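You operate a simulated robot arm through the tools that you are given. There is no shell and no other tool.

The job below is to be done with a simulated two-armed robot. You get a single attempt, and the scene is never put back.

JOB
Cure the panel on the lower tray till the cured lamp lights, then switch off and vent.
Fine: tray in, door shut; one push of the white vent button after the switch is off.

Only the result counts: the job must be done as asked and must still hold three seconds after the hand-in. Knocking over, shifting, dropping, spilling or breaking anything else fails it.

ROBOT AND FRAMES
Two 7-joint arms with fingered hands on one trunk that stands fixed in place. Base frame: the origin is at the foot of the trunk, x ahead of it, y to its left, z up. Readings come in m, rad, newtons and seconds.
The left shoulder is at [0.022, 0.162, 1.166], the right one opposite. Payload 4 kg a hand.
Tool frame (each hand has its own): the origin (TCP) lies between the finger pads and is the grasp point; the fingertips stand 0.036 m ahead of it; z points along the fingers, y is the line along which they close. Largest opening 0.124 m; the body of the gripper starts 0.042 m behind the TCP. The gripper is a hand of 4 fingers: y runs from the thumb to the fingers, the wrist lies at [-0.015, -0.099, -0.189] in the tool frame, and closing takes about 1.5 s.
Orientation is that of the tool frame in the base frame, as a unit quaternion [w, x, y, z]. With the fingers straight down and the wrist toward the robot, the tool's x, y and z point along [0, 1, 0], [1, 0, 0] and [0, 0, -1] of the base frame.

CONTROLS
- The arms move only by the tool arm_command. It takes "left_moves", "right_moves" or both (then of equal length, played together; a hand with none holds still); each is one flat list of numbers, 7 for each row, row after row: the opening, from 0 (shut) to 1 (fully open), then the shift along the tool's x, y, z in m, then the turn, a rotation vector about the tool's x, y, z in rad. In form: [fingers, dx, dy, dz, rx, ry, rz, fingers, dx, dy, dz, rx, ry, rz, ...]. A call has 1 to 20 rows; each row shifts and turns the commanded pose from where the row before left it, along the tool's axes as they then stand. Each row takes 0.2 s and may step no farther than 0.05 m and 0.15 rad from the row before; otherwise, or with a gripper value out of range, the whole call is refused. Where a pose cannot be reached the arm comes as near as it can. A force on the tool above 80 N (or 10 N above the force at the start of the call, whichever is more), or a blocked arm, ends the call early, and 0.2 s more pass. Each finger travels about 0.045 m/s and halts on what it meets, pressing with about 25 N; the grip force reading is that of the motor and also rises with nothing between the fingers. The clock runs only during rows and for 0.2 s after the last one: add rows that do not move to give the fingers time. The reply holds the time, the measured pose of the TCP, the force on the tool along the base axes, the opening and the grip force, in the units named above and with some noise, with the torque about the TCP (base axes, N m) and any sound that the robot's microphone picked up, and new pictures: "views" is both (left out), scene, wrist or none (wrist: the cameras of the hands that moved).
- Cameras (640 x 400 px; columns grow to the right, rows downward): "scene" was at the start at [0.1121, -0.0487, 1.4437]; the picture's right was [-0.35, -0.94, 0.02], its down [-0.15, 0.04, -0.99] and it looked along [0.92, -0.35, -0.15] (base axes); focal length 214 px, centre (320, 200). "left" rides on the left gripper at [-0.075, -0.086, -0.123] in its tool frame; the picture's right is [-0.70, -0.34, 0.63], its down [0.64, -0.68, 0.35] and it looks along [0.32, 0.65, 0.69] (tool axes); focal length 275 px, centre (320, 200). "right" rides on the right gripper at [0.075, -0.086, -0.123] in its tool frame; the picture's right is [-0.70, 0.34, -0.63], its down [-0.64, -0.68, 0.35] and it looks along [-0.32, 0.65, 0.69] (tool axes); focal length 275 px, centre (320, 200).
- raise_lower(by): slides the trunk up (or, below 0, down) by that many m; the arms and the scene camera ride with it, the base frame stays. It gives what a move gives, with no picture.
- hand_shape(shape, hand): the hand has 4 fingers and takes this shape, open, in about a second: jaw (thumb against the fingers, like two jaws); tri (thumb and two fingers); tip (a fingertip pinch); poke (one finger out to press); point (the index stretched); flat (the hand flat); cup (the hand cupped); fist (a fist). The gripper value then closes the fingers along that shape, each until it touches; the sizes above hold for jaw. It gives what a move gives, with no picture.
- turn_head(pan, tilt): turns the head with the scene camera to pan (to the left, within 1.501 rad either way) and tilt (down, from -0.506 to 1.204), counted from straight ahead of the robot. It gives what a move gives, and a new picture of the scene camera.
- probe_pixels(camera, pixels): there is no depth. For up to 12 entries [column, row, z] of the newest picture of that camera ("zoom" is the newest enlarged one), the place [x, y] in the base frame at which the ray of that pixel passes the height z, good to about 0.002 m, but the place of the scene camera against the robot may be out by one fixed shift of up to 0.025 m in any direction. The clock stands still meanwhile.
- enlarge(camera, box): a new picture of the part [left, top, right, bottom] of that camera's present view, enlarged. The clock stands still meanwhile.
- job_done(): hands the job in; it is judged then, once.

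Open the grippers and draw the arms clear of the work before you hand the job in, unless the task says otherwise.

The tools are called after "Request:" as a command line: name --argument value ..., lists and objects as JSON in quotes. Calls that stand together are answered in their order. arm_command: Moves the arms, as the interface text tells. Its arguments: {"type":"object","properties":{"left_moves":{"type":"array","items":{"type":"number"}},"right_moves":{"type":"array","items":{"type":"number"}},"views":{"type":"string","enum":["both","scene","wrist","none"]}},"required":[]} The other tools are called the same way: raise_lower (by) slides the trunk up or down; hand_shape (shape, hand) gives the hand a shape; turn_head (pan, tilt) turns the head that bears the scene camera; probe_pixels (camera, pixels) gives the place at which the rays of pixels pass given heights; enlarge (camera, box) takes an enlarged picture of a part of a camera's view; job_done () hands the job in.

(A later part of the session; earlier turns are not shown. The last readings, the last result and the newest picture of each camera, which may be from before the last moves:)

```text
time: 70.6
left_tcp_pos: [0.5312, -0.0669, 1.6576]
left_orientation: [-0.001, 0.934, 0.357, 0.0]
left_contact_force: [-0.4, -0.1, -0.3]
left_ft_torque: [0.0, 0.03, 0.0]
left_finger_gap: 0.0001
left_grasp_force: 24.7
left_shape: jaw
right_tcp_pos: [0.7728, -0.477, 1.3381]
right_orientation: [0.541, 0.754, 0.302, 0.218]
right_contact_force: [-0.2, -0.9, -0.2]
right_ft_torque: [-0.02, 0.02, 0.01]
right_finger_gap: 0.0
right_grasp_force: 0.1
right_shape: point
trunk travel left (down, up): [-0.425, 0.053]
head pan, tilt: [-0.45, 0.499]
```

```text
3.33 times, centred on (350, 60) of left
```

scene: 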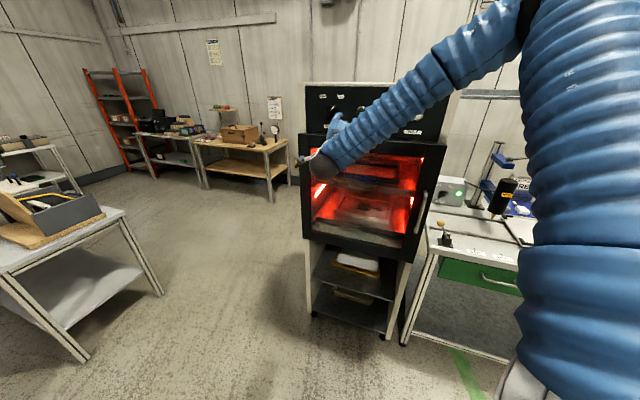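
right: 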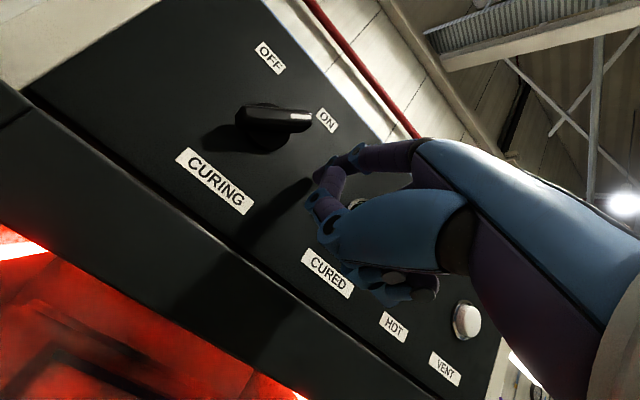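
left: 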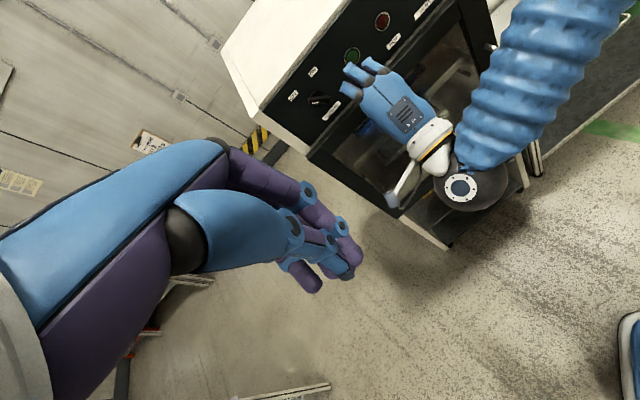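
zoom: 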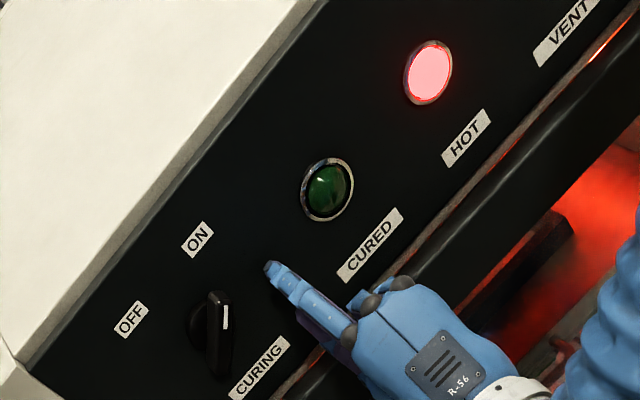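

Only HOT is lit still. I wait two more seconds.

Request:
arm_command --right_moves '[1, 0, 0, 0, 0, 0, 0, 1, 0, 0, 0, 0, 0, 0, 1, 0, 0, 0, 0, 0, 0, 1, 0, 0, 0, 0, 0, 0, 1, 0, 0, 0, 0, 0, 0, 1, 0, 0, 0, 0, 0, 0, 1, 0, 0, 0, 0, 0, 0, 1, 0, 0, 0, 0, 0, 0, 1, 0, 0, 0, 0, 0, 0]' --views "none"

Request:
enlarge --camera "left" --box '[270, 0, 430, 120]'

```text
time: 72.6
left_tcp_pos: [0.531, -0.0684, 1.6576]
left_orientation: [0.0, 0.934, 0.357, 0.0]
left_contact_force: [0.0, -0.3, -0.1]
left_ft_torque: [-0.02, -0.01, 0.01]
left_finger_gap: 0.0002
left_grasp_force: 24.9
left_shape: jaw
right_tcp_pos: [0.7725, -0.4764, 1.3384]
right_orientation: [0.541, 0.754, 0.302, 0.219]
right_contact_force: [-0.6, -0.4, 0.0]
right_ft_torque: [0.03, 0.05, -0.01]
right_finger_gap: 0.0002
right_grasp_force: 0.0
right_shape: point
trunk travel left (down, up): [-0.425, 0.053]
head pan, tilt: [-0.45, 0.499]
```

```text
3.33 times, centred on (350, 60) of left
```

zoom: 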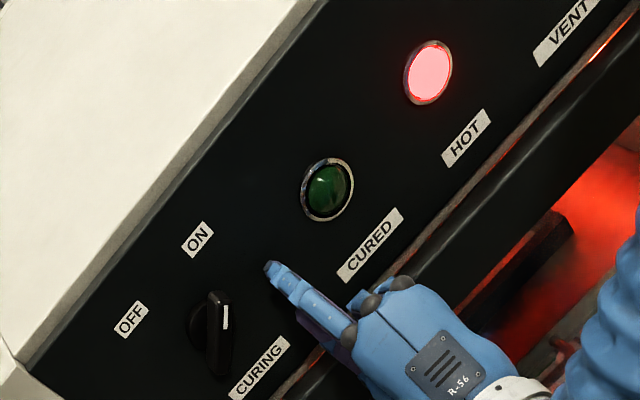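

No change at 72.6 s. I wait again, two seconds.

Request:
arm_command --right_moves '[1, 0, 0, 0, 0, 0, 0, 1, 0, 0, 0, 0, 0, 0, 1, 0, 0, 0, 0, 0, 0, 1, 0, 0, 0, 0, 0, 0, 1, 0, 0, 0, 0, 0, 0, 1, 0, 0, 0, 0, 0, 0, 1, 0, 0, 0, 0, 0, 0, 1, 0, 0, 0, 0, 0, 0, 1, 0, 0, 0, 0, 0, 0]' --views "none"

Request:
enlarge --camera "left" --box '[270, 0, 430, 120]'

```text
time: 74.6
left_tcp_pos: [0.531, -0.0668, 1.6576]
left_orientation: [0.001, 0.934, 0.357, 0.001]
left_contact_force: [0.6, -0.1, -0.8]
left_ft_torque: [-0.01, -0.03, -0.02]
left_finger_gap: 0.0001
left_grasp_force: 24.9
left_shape: jaw
right_tcp_pos: [0.7732, -0.4776, 1.3372]
right_orientation: [0.541, 0.754, 0.302, 0.218]
right_contact_force: [0.3, 0.4, 0.8]
right_ft_torque: [0.02, -0.01, -0.01]
right_finger_gap: 0.0001
right_grasp_force: 0.2
right_shape: point
trunk travel left (down, up): [-0.425, 0.053]
head pan, tilt: [-0.45, 0.499]
```

```text
3.33 times, centred on (350, 60) of left
```

zoom: 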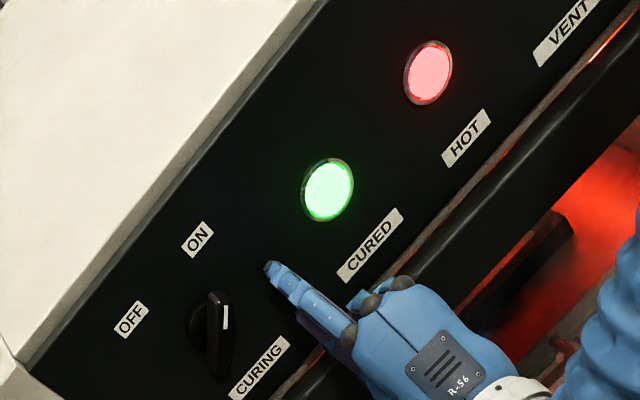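

CURED has lit green. I sweep the fingertip left and over the top of the knob now, turning the bar counterclockwise back to OFF.

Request:
arm_command --right_moves '[1, 0.0207, 0.0088, -0.003, 0, 0, 0, 1, 0.0044, 0.0093, -0.0032, 0, 0, 0, 1, 0.0077, 0.007, -0.0024, 0, 0, 0, 1, 0.0099, 0.0038, -0.0013, 0, 0, 0, 1, 0.0116, -0.0002, 0.0001, 0, 0, 0, 1, 0.0055, -0.0018, 0.0006, 0, 0, 0]' --views "both"

Request:
enlarge --camera "left" --box '[270, 0, 430, 120]'

```text
time: 76.0
left_tcp_pos: [0.5294, -0.0669, 1.658]
left_orientation: [0.0, 0.934, 0.358, 0.0]
left_contact_force: [0.1, -0.1, 0.4]
left_ft_torque: [0.04, -0.05, 0.0]
left_finger_gap: 0.0
left_grasp_force: 25.2
left_shape: jaw
right_tcp_pos: [0.8156, -0.4343, 1.3658]
right_orientation: [0.541, 0.754, 0.301, 0.218]
right_contact_force: [0.4, -3.0, 6.4]
right_ft_torque: [0.05, -0.3, -0.18]
right_finger_gap: 0.0
right_grasp_force: 0.0
right_shape: point
trunk travel left (down, up): [-0.425, 0.053]
head pan, tilt: [-0.45, 0.499]
```

scene: 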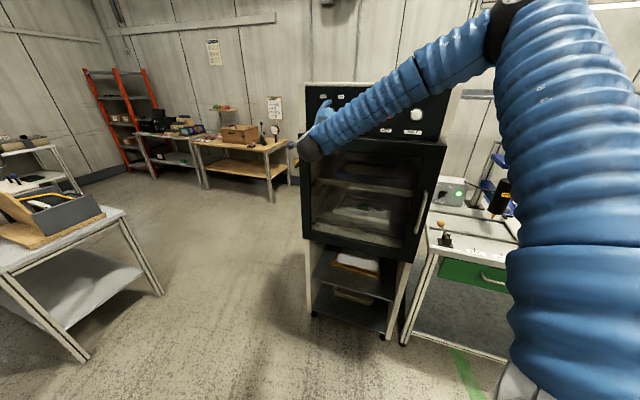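
right: 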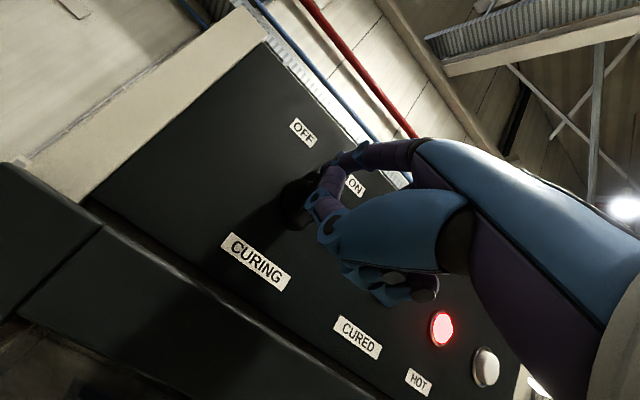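

```text
3.33 times, centred on (350, 60) of left
```

zoom: 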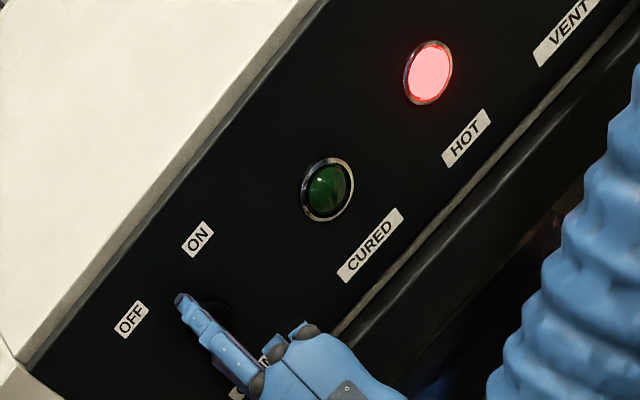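

The glow is gone, so heating is off; HOT still shines. I look closely at the knob's angle to see whether it has gone all the way to OFF.

Request:
enlarge --camera "left" --box '[290, 65, 350, 115]'

Request:
enlarge --camera "right" --box '[230, 110, 390, 270]'

```text
8.00 times, centred on (320, 90) of left
```

zoom: 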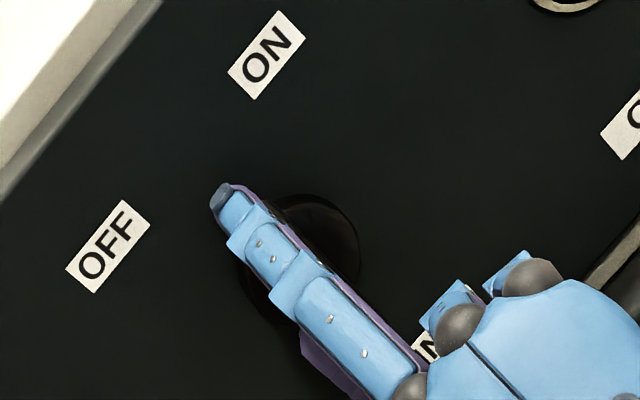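

```text
2.50 times, centred on (310, 190) of right
```

zoom: 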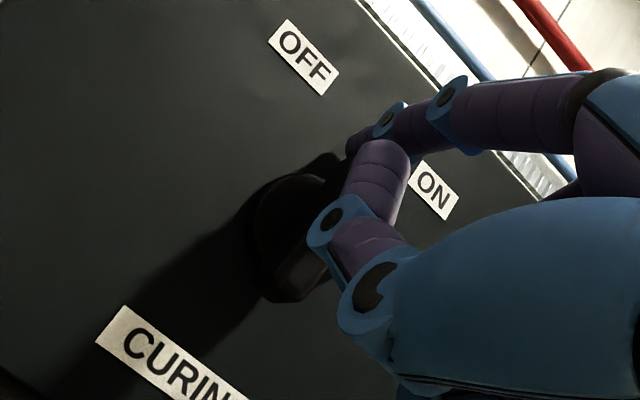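

The finger hides the bar, but by geometry it should be near 39° left. I nudge the fingertip 6 mm further left to make sure it rests fully at OFF.

Request:
arm_command --right_moves '[1, 0.004, -0.0008, 0.0003, 0, 0, 0, 1, 0.003, -0.0008, 0.0003, 0, 0, 0]' --views "none"

Request:
arm_command --right_moves '[1, -0.008, 0.0076, -0.0026, 0, 0, 0, 1, 0, -0.0162, -0.0473, 0, 0, 0, 1, 0, -0.0162, -0.0473, 0, 0, 0]' --views "both"

Request:
enlarge --camera "left" --box '[280, 55, 360, 125]'

```text
time: 76.6
left_tcp_pos: [0.5297, -0.0671, 1.6581]
left_orientation: [0.0, 0.934, 0.357, 0.0]
left_contact_force: [-0.1, 0.3, 0.5]
left_ft_torque: [-0.01, 0.02, -0.02]
left_finger_gap: 0.0002
left_grasp_force: 25.1
left_shape: jaw
right_tcp_pos: [0.8207, -0.429, 1.3637]
right_orientation: [0.541, 0.754, 0.302, 0.218]
right_contact_force: [0.4, -1.3, 5.0]
right_ft_torque: [-0.06, -0.22, -0.07]
right_finger_gap: 0.0
right_grasp_force: 0.1
right_shape: point
trunk travel left (down, up): [-0.425, 0.053]
head pan, tilt: [-0.45, 0.499]
```

```text
time: 77.4
left_tcp_pos: [0.5311, -0.0661, 1.6583]
left_orientation: [0.001, 0.934, 0.358, 0.0]
left_contact_force: [0.3, 0.7, -0.2]
left_ft_torque: [0.01, -0.03, -0.01]
left_finger_gap: 0.0
left_grasp_force: 25.0
left_shape: jaw
right_tcp_pos: [0.747, -0.3621, 1.3689]
right_orientation: [0.541, 0.755, 0.301, 0.217]
right_contact_force: [-0.3, 0.3, 0.3]
right_ft_torque: [-0.04, 0.0, 0.02]
right_finger_gap: 0.0
right_grasp_force: 0.0
right_shape: point
trunk travel left (down, up): [-0.425, 0.053]
head pan, tilt: [-0.45, 0.499]
```

scene: 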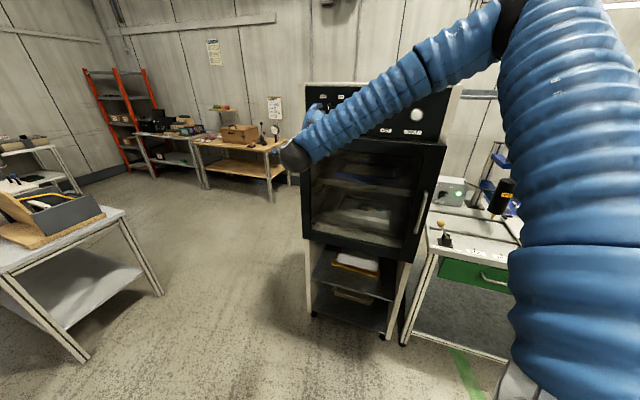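
right: 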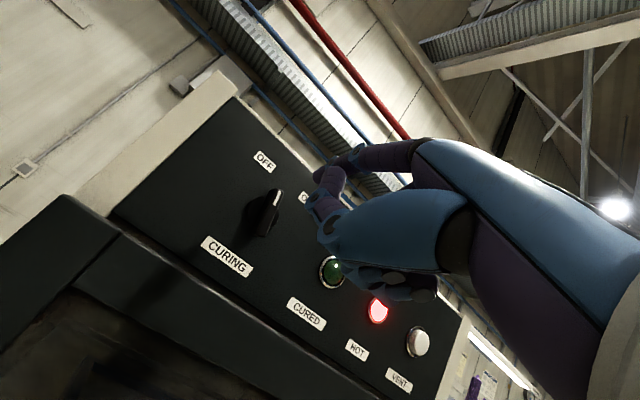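

```text
5.71 times, centred on (320, 90) of left
```

zoom: 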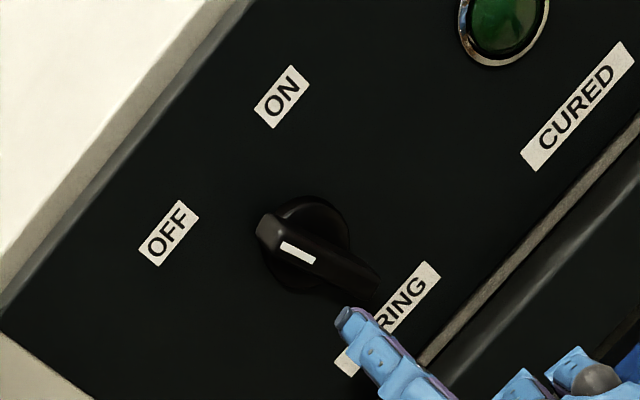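

The heater is off but the bar rests only about 13° left of upright, against about 40° at the start. I go back in at the right of the bar and push it fully round to OFF.

Request:
arm_command --right_moves '[1, -0.01, 0, 0, 0, 0, 0, 1, 0, 0.0162, 0.0468, 0, 0, 0, 1, 0, 0.0162, 0.0468, 0, 0, 0, 1, 0.0172, -0.0011, 0.0004, 0, 0, 0, 1, 0.008, 0.0014, -0.0005, 0, 0, 0, 1, 0.0059, -0.0005, 0.0002, 0, 0, 0, 1, 0.002, -0.0003, 0.0001, 0, 0, 0]' --views "wrist"

Request:
enlarge --camera "left" --box '[280, 55, 360, 125]'

Request:
enlarge --camera "right" --box '[230, 110, 390, 270]'

```text
time: 79.0
left_tcp_pos: [0.5314, -0.0674, 1.658]
left_orientation: [0.0, 0.934, 0.358, 0.001]
left_contact_force: [-0.3, -0.4, -0.1]
left_ft_torque: [-0.04, 0.01, -0.01]
left_finger_gap: 0.0
left_grasp_force: 25.0
left_shape: jaw
right_tcp_pos: [0.8329, -0.4187, 1.3705]
right_orientation: [0.54, 0.754, 0.303, 0.218]
right_contact_force: [0.2, 0.1, -0.5]
right_ft_torque: [0.0, 0.01, 0.0]
right_finger_gap: 0.0
right_grasp_force: 0.0
right_shape: point
trunk travel left (down, up): [-0.425, 0.053]
head pan, tilt: [-0.45, 0.499]
```

right: 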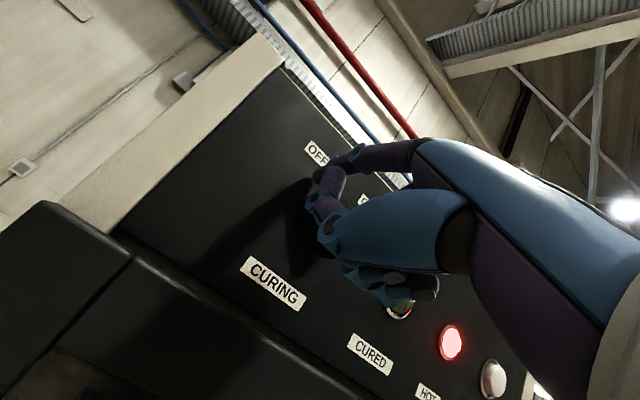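

```text
5.71 times, centred on (320, 90) of left
```

zoom: 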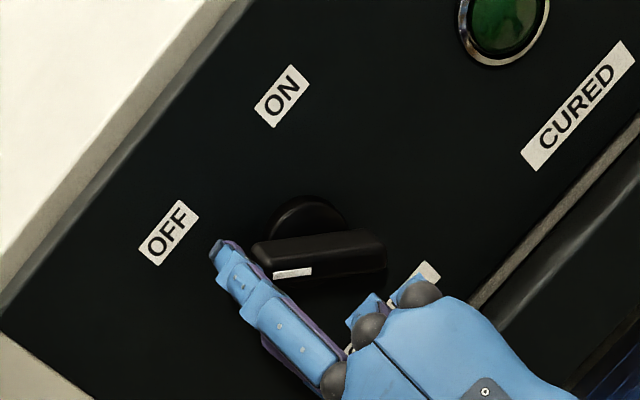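

```text
2.50 times, centred on (310, 190) of right
```

zoom: 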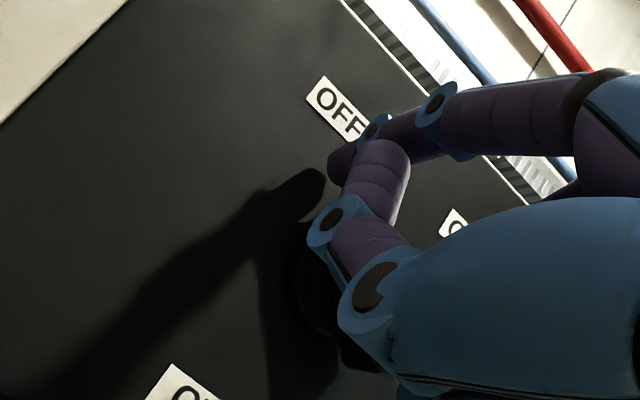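

The bar is back at its original OFF angle (about 40° left) and the hand feels no force. I withdraw the fingertip 8 cm and slide right to stand in front of the white VENT button, without touching it.

Request:
arm_command --right_moves '[1, 0, -0.013, -0.0378, 0, 0, 0, 1, 0, -0.013, -0.0378, 0, 0, 0, 1, -0.0474, 0, 0, 0, 0, 0, 1, -0.0474, 0, 0, 0, 0, 0, 1, -0.0474, 0, 0, 0, 0, 0, 1, -0.0474, 0, 0, 0, 0, 0, 1, -0.0474, 0, 0, 0, 0, 0, 1, -0.0474, 0, 0, 0, 0, 0, 1, -0.0474, 0, 0, 0, 0, 0, 1, 0, -0.026, 0.0089, 0, 0, 0]' --views "both"

Request:
enlarge --camera "left" --box '[290, 0, 490, 120]'

Request:
enlarge --camera "right" --box '[180, 80, 380, 280]'

```text
time: 81.2
left_tcp_pos: [0.5348, -0.067, 1.6566]
left_orientation: [0.0, 0.934, 0.357, -0.003]
left_contact_force: [-0.3, -0.9, -0.9]
left_ft_torque: [-0.02, 0.04, -0.01]
left_finger_gap: 0.0
left_grasp_force: 25.2
left_shape: jaw
right_tcp_pos: [0.5439, -0.5369, 1.3621]
right_orientation: [0.537, 0.76, 0.296, 0.213]
right_contact_force: [-0.2, -0.8, -0.2]
right_ft_torque: [0.0, -0.02, -0.01]
right_finger_gap: 0.0
right_grasp_force: 0.2
right_shape: point
right hand out of reach, approached as far as the arm can: row 8, 9, 10
trunk travel left (down, up): [-0.425, 0.053]
head pan, tilt: [-0.45, 0.499]
```

scene: 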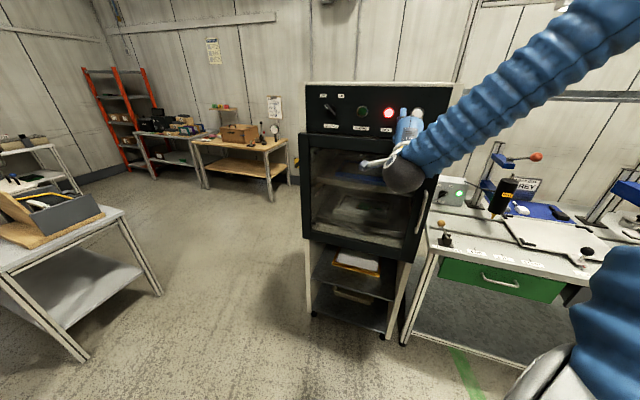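
right: 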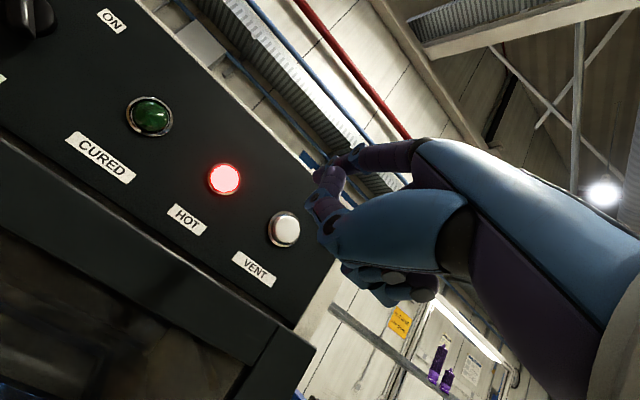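

```text
3.20 times, centred on (390, 60) of left
```

zoom: 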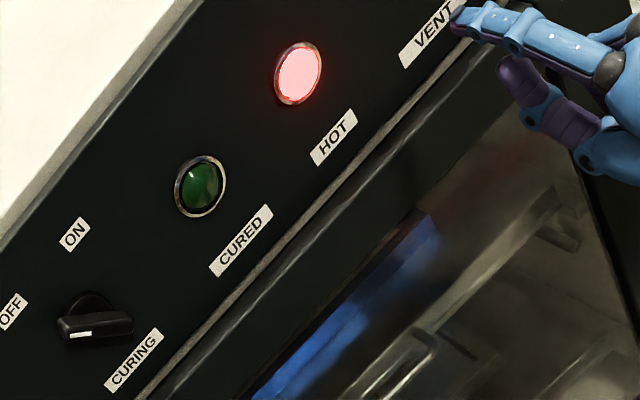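

```text
2.00 times, centred on (280, 180) of right
```

zoom: 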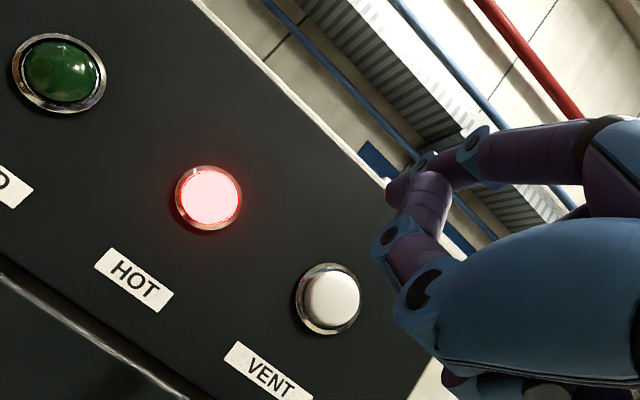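

The hand stopped slightly left and back of the button, near its inner reach limit; the vent button is at (285,230) in the right view. I probe it and the fingertip to aim exactly.

Request:
probe_pixels --camera "right" --pixels '[[286, 230, 1.4], [286, 230, 1.405], [286, 230, 1.41], [316, 175, 1.4], [316, 175, 1.42], [316, 175, 1.44]]'

Request:
probe_pixels --camera "left" --pixels '[[434.5, 4, 1.4], [434.5, 4, 1.42], [434.5, 4, 1.44]]'

```text
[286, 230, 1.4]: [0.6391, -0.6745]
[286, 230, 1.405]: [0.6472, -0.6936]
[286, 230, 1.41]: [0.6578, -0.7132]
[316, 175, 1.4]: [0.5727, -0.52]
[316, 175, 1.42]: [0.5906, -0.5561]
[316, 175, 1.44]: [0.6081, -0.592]
```

```text
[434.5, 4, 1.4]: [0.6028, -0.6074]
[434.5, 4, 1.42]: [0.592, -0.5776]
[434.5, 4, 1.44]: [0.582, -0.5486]
```

The button is at (0.647,-0.694,1.405) and the fingertip at about (0.593,-0.567,1.426). I move the tip 4.9 cm right, 2.1 cm down and 6 cm forward, leaving about 6 cm before the panel.

Request:
arm_command --right_moves '[1, -0.0245, -0.0003, 0.0318, 0, 0, 0, 1, -0.0245, -0.0003, 0.0318, 0, 0, 0, 1, 0, 0, 0, 0, 0, 0]' --views "both"

Request:
enlarge --camera "right" --box '[200, 80, 400, 280]'

Request:
enlarge --camera "scene" --box '[330, 80, 470, 180]'

```text
time: 82.0
left_tcp_pos: [0.5298, -0.0673, 1.6575]
left_orientation: [-0.001, 0.934, 0.358, 0.0]
left_contact_force: [0.4, 1.0, -0.3]
left_ft_torque: [-0.01, -0.02, -0.02]
left_finger_gap: 0.0
left_grasp_force: 25.4
left_shape: jaw
right_tcp_pos: [0.5398, -0.5348, 1.3654]
right_orientation: [0.538, 0.76, 0.294, 0.214]
right_contact_force: [-0.8, 0.3, -1.0]
right_ft_torque: [0.0, 0.01, 0.02]
right_finger_gap: 0.0001
right_grasp_force: 0.0
right_shape: point
right hand out of reach, approached as far as the arm can: row 1, 2
trunk travel left (down, up): [-0.425, 0.053]
head pan, tilt: [-0.45, 0.499]
```

scene: 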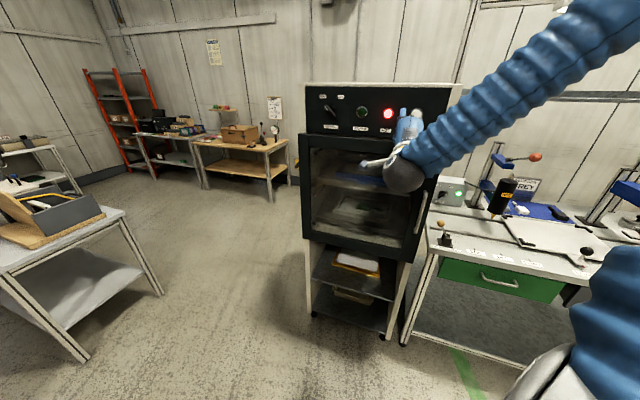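
right: 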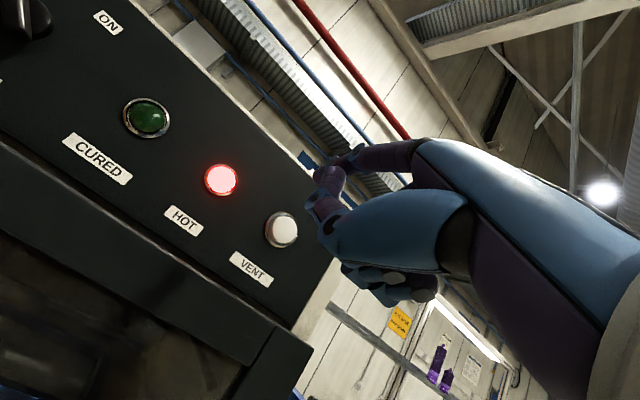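

```text
2.00 times, centred on (300, 180) of right
```

zoom: 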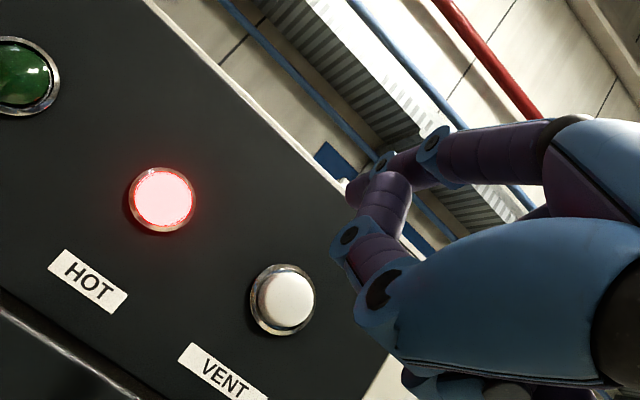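

```text
4.00 times, centred on (400, 130) of scene
```

zoom: 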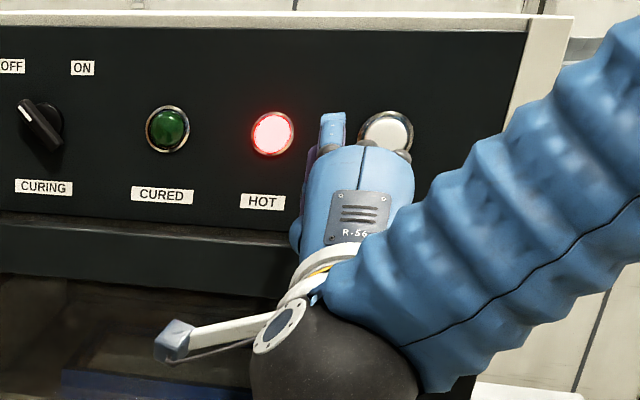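

The arm can't go farther right with this wrist yaw, so I turn the hand 0.4 rad to the left about the vertical; a slightly slanted finger can still press the button.

Request:
arm_command --right_moves '[1, 0, 0, 0, 0, 0.128, -0.0437, 1, 0, 0, 0, 0, 0.128, -0.0437, 1, 0, 0, 0, 0, 0.128, -0.0437]' --views "both"

```text
time: 82.8
left_tcp_pos: [0.5318, -0.0668, 1.6585]
left_orientation: [-0.001, 0.934, 0.357, 0.001]
left_contact_force: [0.6, -0.2, 0.6]
left_ft_torque: [-0.02, 0.0, 0.03]
left_finger_gap: 0.0
left_grasp_force: 25.0
left_shape: jaw
right_tcp_pos: [0.5414, -0.5351, 1.3653]
right_orientation: [0.537, 0.761, 0.295, 0.213]
right_contact_force: [0.1, -0.2, -0.5]
right_ft_torque: [-0.02, -0.03, -0.02]
right_finger_gap: 0.0
right_grasp_force: 0.0
right_shape: point
right hand out of reach, approached as far as the arm can: row 1, 2, 3
trunk travel left (down, up): [-0.425, 0.053]
head pan, tilt: [-0.45, 0.499]
```

scene: 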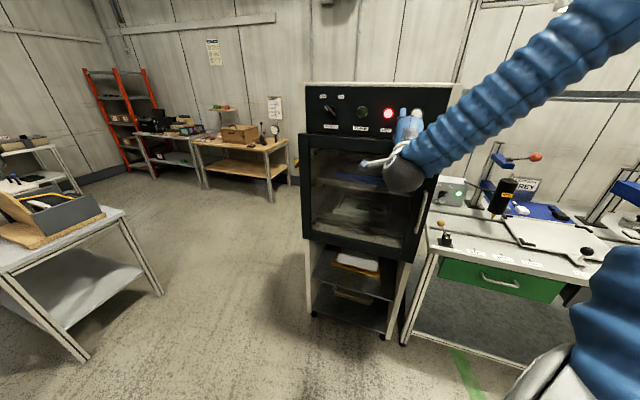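
right: 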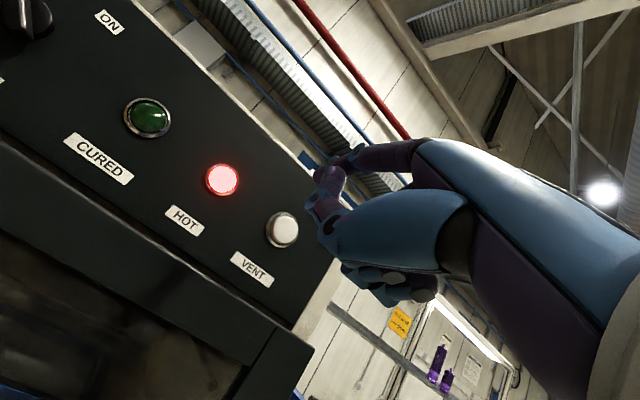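

The IK is stuck at this limit. I move back the way it came, 10 cm left, to free it.

Request:
arm_command --right_moves '[1, 0.04, 0, 0, 0, 0, 0, 1, 0.04, 0, 0.02, 0, 0, 0]' --views "none"

```text
time: 83.4
left_tcp_pos: [0.5348, -0.0677, 1.6562]
left_orientation: [-0.002, 0.934, 0.357, -0.001]
left_contact_force: [0.0, -1.4, -0.3]
left_ft_torque: [0.02, 0.02, -0.02]
left_finger_gap: 0.0
left_grasp_force: 24.7
left_shape: jaw
right_tcp_pos: [0.6157, -0.4951, 1.359]
right_orientation: [0.537, 0.761, 0.295, 0.212]
right_contact_force: [0.3, -0.3, -0.4]
right_ft_torque: [-0.01, 0.03, 0.02]
right_finger_gap: 0.0
right_grasp_force: 0.0
right_shape: point
trunk travel left (down, up): [-0.425, 0.053]
head pan, tilt: [-0.45, 0.499]
```

It is free again at (0.616,-0.495,1.359). Here I turn the hand 0.4 rad left about the vertical.

Request:
arm_command --right_moves '[1, 0, 0, 0, 0, 0.128, -0.0437, 1, 0, 0, 0, 0, 0.128, -0.0437, 1, 0, 0, 0, 0, 0.128, -0.0437]' --views "wrist"

```text
time: 84.2
left_tcp_pos: [0.5308, -0.0685, 1.6587]
left_orientation: [0.001, 0.934, 0.357, 0.0]
left_contact_force: [0.0, -0.1, 0.6]
left_ft_torque: [0.02, -0.02, -0.02]
left_finger_gap: 0.0
left_grasp_force: 24.8
left_shape: jaw
right_tcp_pos: [0.6092, -0.4823, 1.369]
right_orientation: [0.519, 0.746, 0.339, 0.245]
right_contact_force: [-0.4, -0.3, -1.3]
right_ft_torque: [0.06, -0.03, 0.02]
right_finger_gap: 0.0
right_grasp_force: 0.1
right_shape: point
right hand out of reach, approached as far as the arm can: row 1, 2, 3
trunk travel left (down, up): [-0.425, 0.053]
head pan, tilt: [-0.45, 0.499]
```

right: 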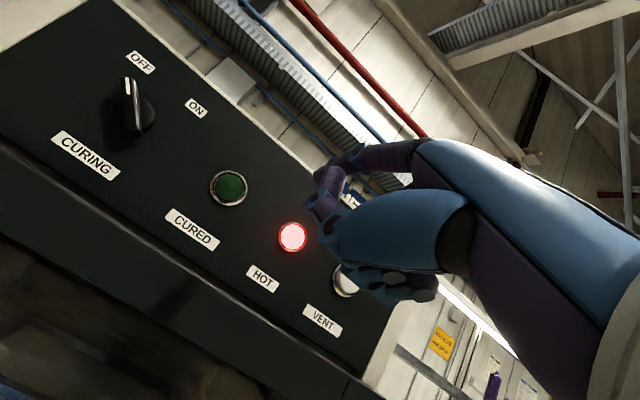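

The right arm is cramped close to its shoulder at this height. Lowering the trunk 0.2 m should open up its elbow as at the start; the fingertip stays well off the door as it comes down.

Request:
raise_lower --by -0.2

Request:
arm_command --right_moves '[1, 0, 0.0426, -0.0146, 0, 0, 0, 1, 0, 0.0426, -0.0146, 0, 0, 0, 1, 0, 0.0426, -0.0146, 0, 0, 0, 1, 0, 0.0426, -0.0146, 0, 0, 0]' --views "both"

```text
time: 86.4
left_tcp_pos: [0.528, -0.069, 1.4591]
left_orientation: [0.001, 0.934, 0.357, 0.001]
left_contact_force: [-0.4, 0.1, 1.0]
left_ft_torque: [0.0, -0.03, -0.03]
left_finger_gap: 0.0002
left_grasp_force: 24.7
left_shape: jaw
right_tcp_pos: [0.6103, -0.4832, 1.169]
right_orientation: [0.52, 0.745, 0.338, 0.246]
right_contact_force: [-0.7, 0.1, 0.7]
right_ft_torque: [0.01, -0.01, 0.0]
right_finger_gap: 0.0001
right_grasp_force: 0.0
right_shape: point
trunk travel left (down, up): [-0.225, 0.253]
head pan, tilt: [-0.45, 0.499]
```

```text
time: 87.4
left_tcp_pos: [0.5274, -0.0706, 1.4589]
left_orientation: [0.001, 0.934, 0.358, 0.0]
left_contact_force: [0.3, -0.2, 0.8]
left_ft_torque: [-0.01, 0.02, -0.03]
left_finger_gap: 0.0002
left_grasp_force: 25.4
left_shape: jaw
right_tcp_pos: [0.6086, -0.4874, 1.3503]
right_orientation: [0.519, 0.746, 0.339, 0.245]
right_contact_force: [0.2, -0.3, 0.2]
right_ft_torque: [0.0, -0.01, 0.0]
right_finger_gap: 0.0001
right_grasp_force: 0.1
right_shape: point
trunk travel left (down, up): [-0.225, 0.253]
head pan, tilt: [-0.45, 0.499]
```

scene: 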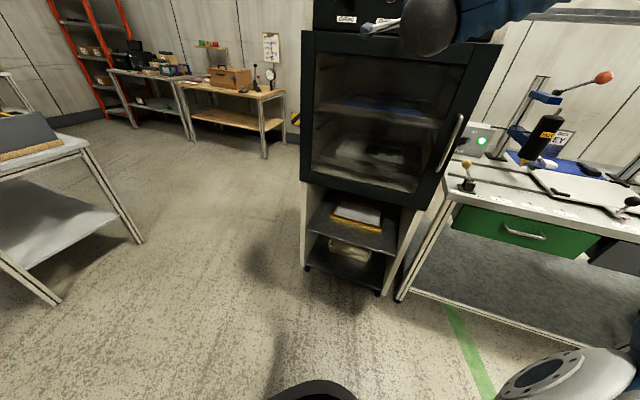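
right: 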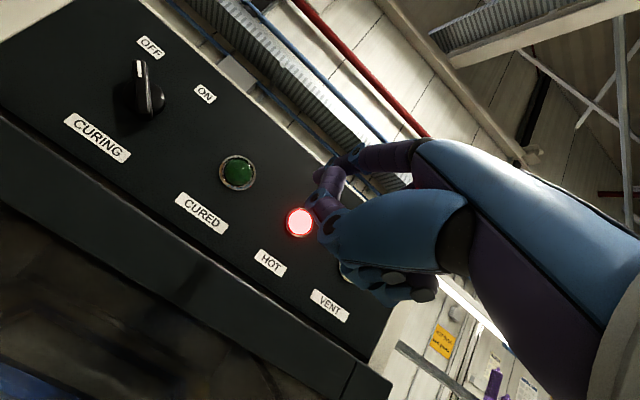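

With the trunk lowered the reach limit is gone; the tip is near HOT at about (0.66,-0.514,1.413). I tilt the head up to see the panel and move the tip in front of VENT with 6 cm to spare.

Request:
arm_command --right_moves '[1, -0.035, 0.0021, 0.0117, 0, 0, 0, 1, -0.035, 0.0021, 0.0117, 0, 0, 0, 1, -0.035, 0.0021, 0.0117, 0, 0, 0, 1, -0.035, 0.0021, 0.0117, 0, 0, 0]' --views "wrist"

Request:
turn_head --pan -0.6 --tilt 0.15

Request:
enlarge --camera "right" --box '[200, 80, 400, 280]'

Request:
enlarge --camera "left" --box '[280, 0, 480, 120]'

```text
time: 88.4
left_tcp_pos: [0.5261, -0.0746, 1.4581]
left_orientation: [-0.001, 0.934, 0.357, 0.001]
left_contact_force: [0.2, -0.2, -0.6]
left_ft_torque: [0.07, -0.01, 0.01]
left_finger_gap: 0.0
left_grasp_force: 25.4
left_shape: jaw
right_tcp_pos: [0.5518, -0.6256, 1.3436]
right_orientation: [0.517, 0.747, 0.338, 0.246]
right_contact_force: [-0.7, 0.3, 0.5]
right_ft_torque: [-0.02, 0.01, -0.01]
right_finger_gap: 0.0
right_grasp_force: 0.1
right_shape: point
right hand out of reach, approached as far as the arm can: row 4
trunk travel left (down, up): [-0.225, 0.253]
head pan, tilt: [-0.45, 0.499]
```

right: 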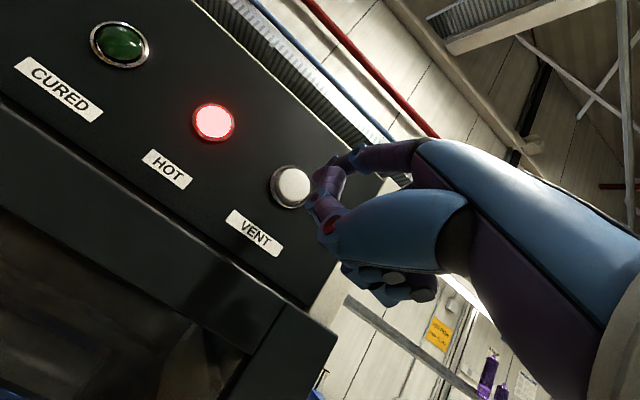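

```text
time: 89.2
left_tcp_pos: [0.5282, -0.0691, 1.4587]
left_orientation: [0.0, 0.934, 0.358, 0.0]
left_contact_force: [0.2, 0.1, 0.2]
left_ft_torque: [0.0, 0.02, 0.03]
left_finger_gap: 0.0002
left_grasp_force: 24.9
left_shape: jaw
right_tcp_pos: [0.5519, -0.6208, 1.345]
right_orientation: [0.517, 0.747, 0.339, 0.245]
right_contact_force: [-0.2, 0.3, 0.3]
right_ft_torque: [0.02, 0.02, -0.05]
right_finger_gap: 0.0001
right_grasp_force: 0.1
right_shape: point
trunk travel left (down, up): [-0.225, 0.253]
head pan, tilt: [-0.6, 0.15]
```

scene: 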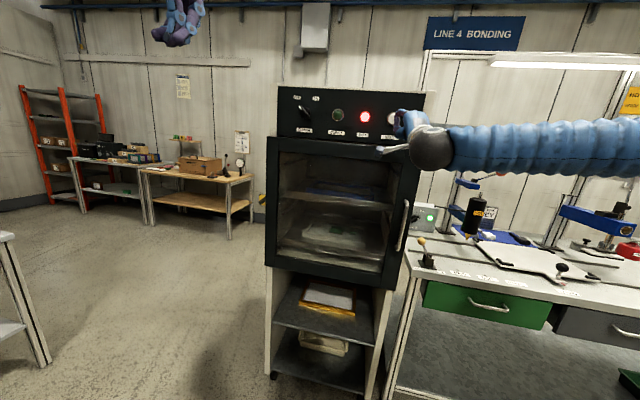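

```text
2.00 times, centred on (300, 180) of right
```

zoom: 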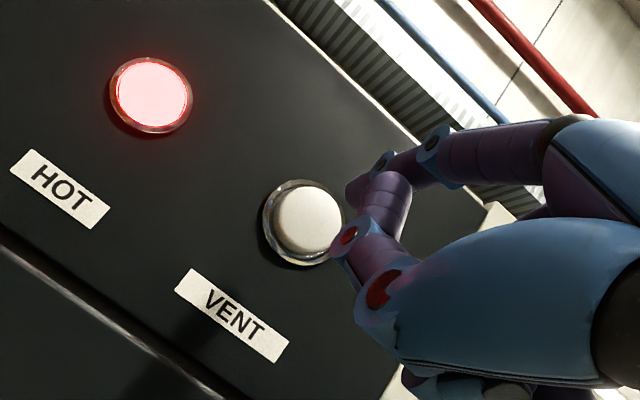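

```text
3.20 times, centred on (380, 60) of left
```

zoom: 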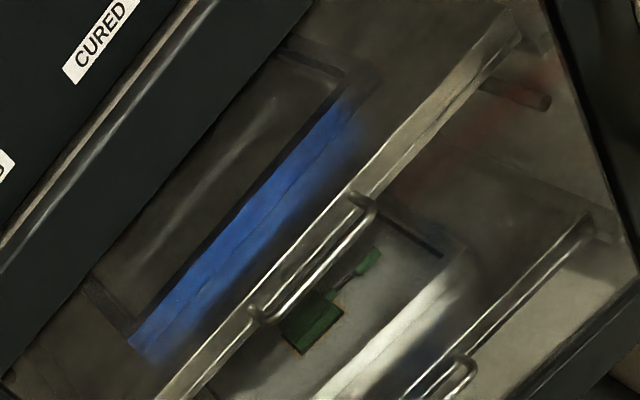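

The tip stands just in front of VENT. I probe tip (317,175) and button (294,190) in the right view to check the alignment before the single push.

Request:
probe_pixels --camera "right" --pixels '[[317, 175, 1.4], [317, 175, 1.408], [317, 175, 1.415], [294, 190, 1.4], [294, 190, 1.405], [294, 190, 1.41]]'

Request:
enlarge --camera "scene" --box '[350, 80, 450, 160]'

```text
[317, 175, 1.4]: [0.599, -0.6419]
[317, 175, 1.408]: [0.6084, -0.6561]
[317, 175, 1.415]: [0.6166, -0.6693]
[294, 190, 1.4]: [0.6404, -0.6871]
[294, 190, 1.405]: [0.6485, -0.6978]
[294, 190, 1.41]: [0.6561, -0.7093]
```

```text
5.00 times, centred on (400, 120) of scene
```

zoom: 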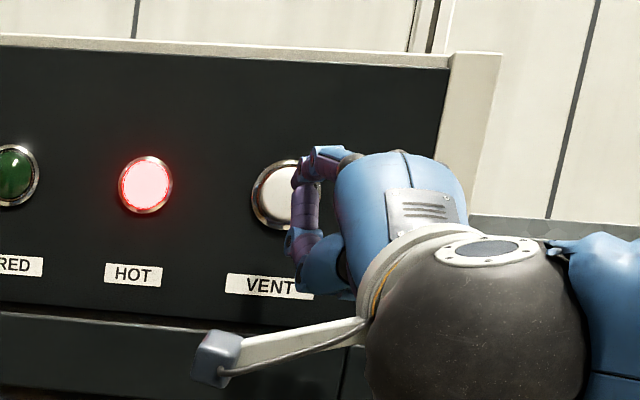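

By the rays, the tip is lined up sideways, but in the scene it looks slightly high. I zoom in for a closer comparison of tip and button height.

Request:
enlarge --camera "scene" --box '[385, 100, 425, 135]'

Request:
enlarge --camera "right" --box '[260, 130, 360, 230]'

```text
11.43 times, centred on (405, 118) of scene
```

zoom: 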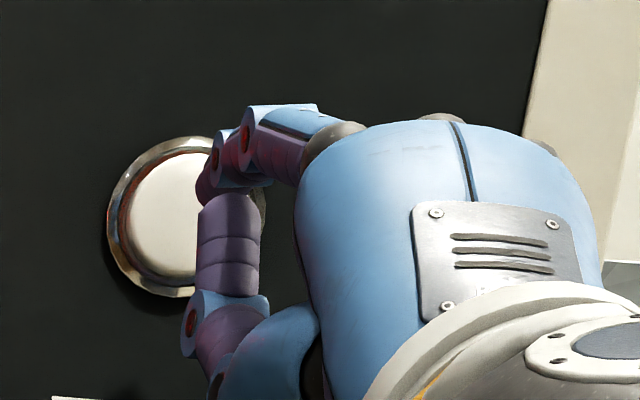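

```text
4.00 times, centred on (310, 180) of right
```

zoom: 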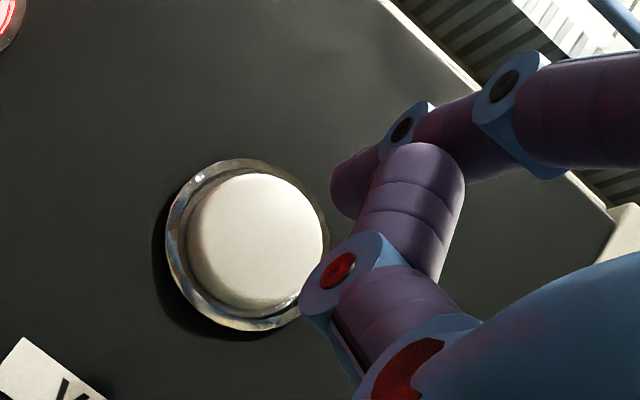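

Allowing for parallax, the tip is within about 4 mm of the button's axis. I approach 3.2 cm along the panel normal, lowering 3 mm, stopping just short of the button.

Request:
arm_command --right_moves '[1, -0.0018, 0.004, 0.0197, 0, 0, 0, 1, -0.0011, 0.0041, 0.0112, 0, 0, 0]' --views "both"

Request:
enlarge --camera "scene" --box '[380, 95, 430, 140]'

Request:
enlarge --camera "right" --box '[260, 110, 380, 230]'

```text
time: 89.8
left_tcp_pos: [0.529, -0.0708, 1.4585]
left_orientation: [-0.001, 0.934, 0.358, 0.0]
left_contact_force: [-0.2, -0.3, -0.2]
left_ft_torque: [0.04, -0.05, -0.03]
left_finger_gap: 0.0
left_grasp_force: 25.1
left_shape: jaw
right_tcp_pos: [0.567, -0.641, 1.3571]
right_orientation: [0.517, 0.748, 0.338, 0.244]
right_contact_force: [0.2, -0.5, -0.9]
right_ft_torque: [0.01, 0.04, 0.01]
right_finger_gap: 0.0001
right_grasp_force: 0.0
right_shape: point
right hand out of reach, approached as far as the arm can: row 1, 2
trunk travel left (down, up): [-0.225, 0.253]
head pan, tilt: [-0.6, 0.15]
```

scene: 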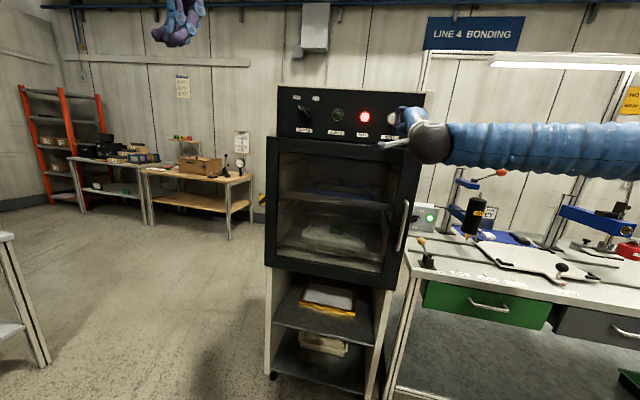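
right: 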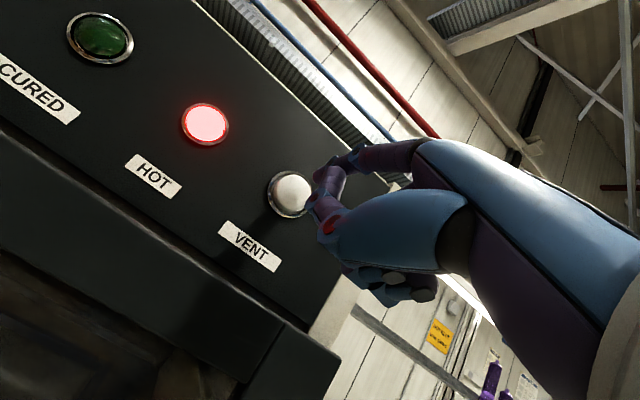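

```text
8.89 times, centred on (405, 118) of scene
```

zoom: 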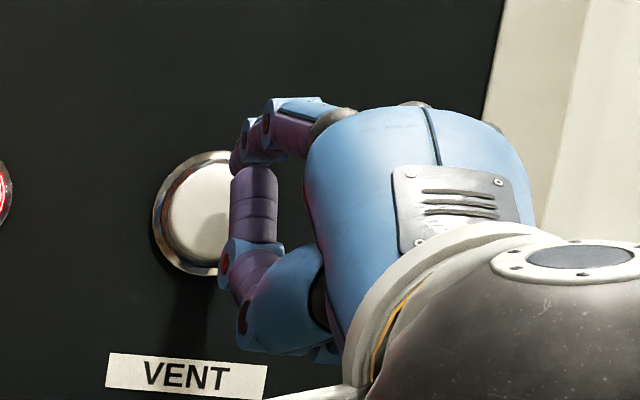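

```text
3.33 times, centred on (320, 170) of right
```

zoom: 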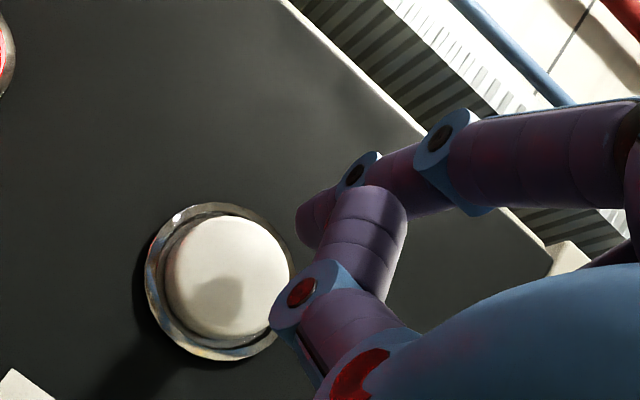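

The arm hit its limit again and drifted 12 mm up, so I don't push. I retract 6 cm, then lower the trunk further to give this arm more room.

Request:
arm_command --right_moves '[1, 0.0028, -0.0102, -0.028, 0, 0, 0, 1, 0.0028, -0.0102, -0.028, 0, 0, 0]' --views "none"

Request:
raise_lower --by -0.15

```text
time: 90.4
left_tcp_pos: [0.5277, -0.0691, 1.4589]
left_orientation: [-0.001, 0.934, 0.357, 0.0]
left_contact_force: [1.1, -0.2, -0.1]
left_ft_torque: [0.0, -0.03, -0.03]
left_finger_gap: 0.0003
left_grasp_force: 25.1
left_shape: jaw
right_tcp_pos: [0.5252, -0.5952, 1.3585]
right_orientation: [0.52, 0.745, 0.338, 0.245]
right_contact_force: [0.4, 0.7, 0.3]
right_ft_torque: [-0.01, 0.03, -0.03]
right_finger_gap: 0.0
right_grasp_force: 0.1
right_shape: point
trunk travel left (down, up): [-0.225, 0.253]
head pan, tilt: [-0.6, 0.15]
```

```text
time: 92.2
left_tcp_pos: [0.5259, -0.0686, 1.3088]
left_orientation: [0.0, 0.934, 0.358, 0.001]
left_contact_force: [0.1, -0.5, 0.6]
left_ft_torque: [0.02, -0.02, -0.02]
left_finger_gap: 0.0
left_grasp_force: 25.0
left_shape: jaw
right_tcp_pos: [0.5241, -0.5947, 1.2097]
right_orientation: [0.52, 0.745, 0.338, 0.245]
right_contact_force: [-0.9, 0.1, -0.1]
right_ft_torque: [0.0, -0.01, -0.03]
right_finger_gap: 0.0001
right_grasp_force: 0.0
right_shape: point
trunk travel left (down, up): [-0.075, 0.403]
head pan, tilt: [-0.6, 0.15]
```

Now I raise the right hand back up about 13 cm to button height, still retracted.

Request:
arm_command --right_moves '[1, 0, 0.0413, -0.0151, 0, 0, 0, 1, 0, 0.0413, -0.0151, 0, 0, 0, 1, 0, 0.0413, -0.0151, 0, 0, 0, 1, -0.002, 0.0071, 0.0194, 0, 0, 0]' --views "wrist"

```text
time: 93.2
left_tcp_pos: [0.53, -0.0718, 1.3067]
left_orientation: [-0.001, 0.934, 0.357, -0.001]
left_contact_force: [0.3, -0.4, -0.6]
left_ft_torque: [0.04, 0.02, -0.02]
left_finger_gap: 0.0001
left_grasp_force: 24.8
left_shape: jaw
right_tcp_pos: [0.5406, -0.6132, 1.3366]
right_orientation: [0.518, 0.747, 0.338, 0.244]
right_contact_force: [0.0, 0.7, 0.5]
right_ft_torque: [0.03, -0.01, 0.0]
right_finger_gap: 0.0
right_grasp_force: 0.0
right_shape: point
trunk travel left (down, up): [-0.075, 0.403]
head pan, tilt: [-0.6, 0.15]
```

right: 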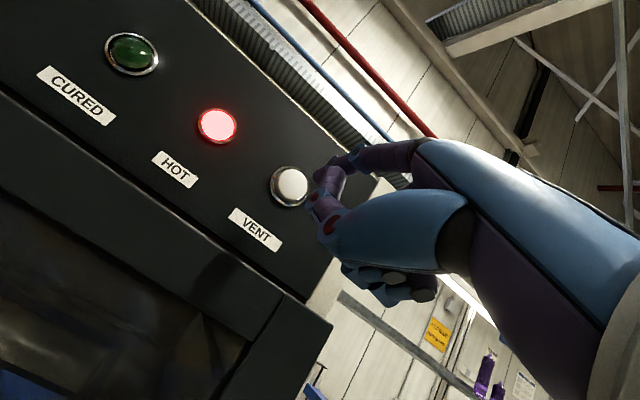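

No reach limits now; tip is at about n 0.872, level with the button. I advance 4.5 cm, stopping again just short of the button.

Request:
arm_command --right_moves '[1, -0.0015, 0.0096, 0.0204, 0, 0, 0, 1, -0.0015, 0.0096, 0.0204, 0, 0, 0]' --views "both"

Request:
enlarge --camera "scene" --box '[380, 65, 430, 110]'

Request:
enlarge --camera "right" --box '[260, 110, 380, 230]'

```text
time: 93.8
left_tcp_pos: [0.5281, -0.069, 1.3079]
left_orientation: [0.0, 0.934, 0.358, 0.0]
left_contact_force: [0.2, 0.2, -0.5]
left_ft_torque: [-0.01, -0.02, -0.01]
left_finger_gap: 0.0
left_grasp_force: 25.4
left_shape: jaw
right_tcp_pos: [0.5704, -0.6446, 1.3422]
right_orientation: [0.519, 0.746, 0.338, 0.245]
right_contact_force: [0.3, 0.8, -0.3]
right_ft_torque: [0.01, 0.01, 0.03]
right_finger_gap: 0.0
right_grasp_force: 0.1
right_shape: point
trunk travel left (down, up): [-0.075, 0.403]
head pan, tilt: [-0.6, 0.15]
```

scene: 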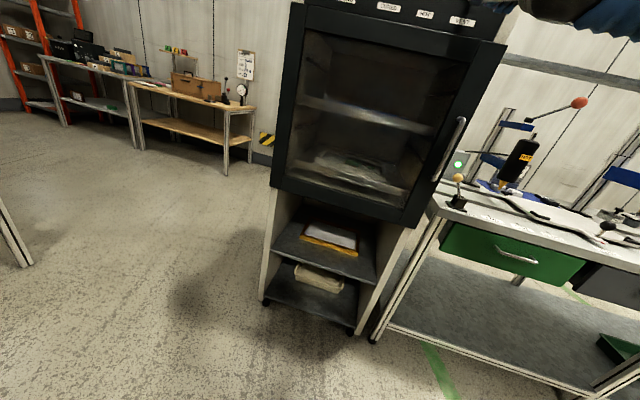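
right: 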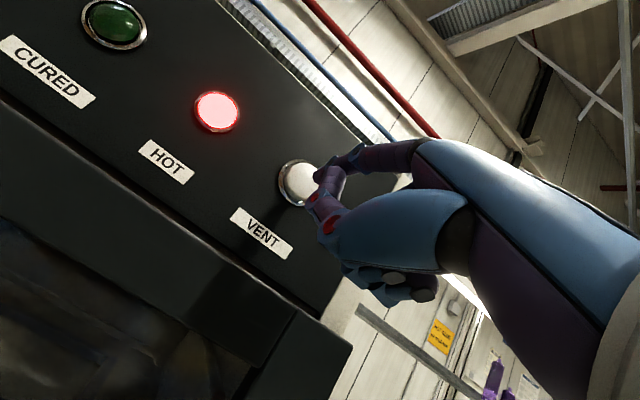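

```text
8.89 times, centred on (405, 88) of scene
```

zoom: 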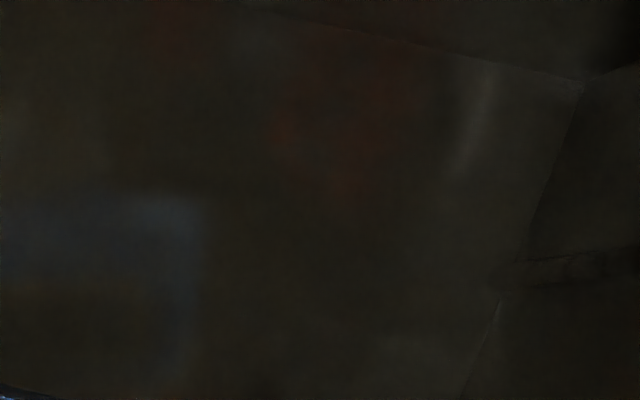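

```text
3.33 times, centred on (320, 170) of right
```

zoom: 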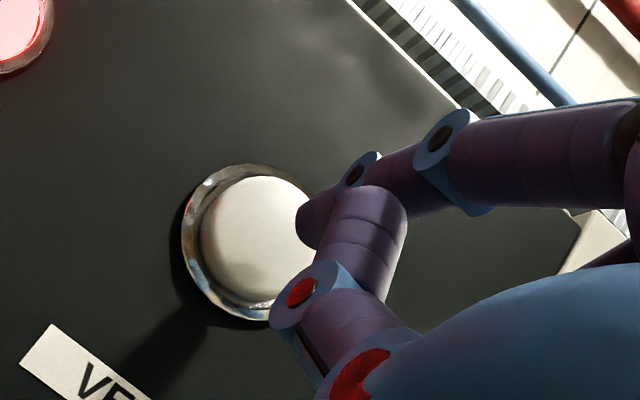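

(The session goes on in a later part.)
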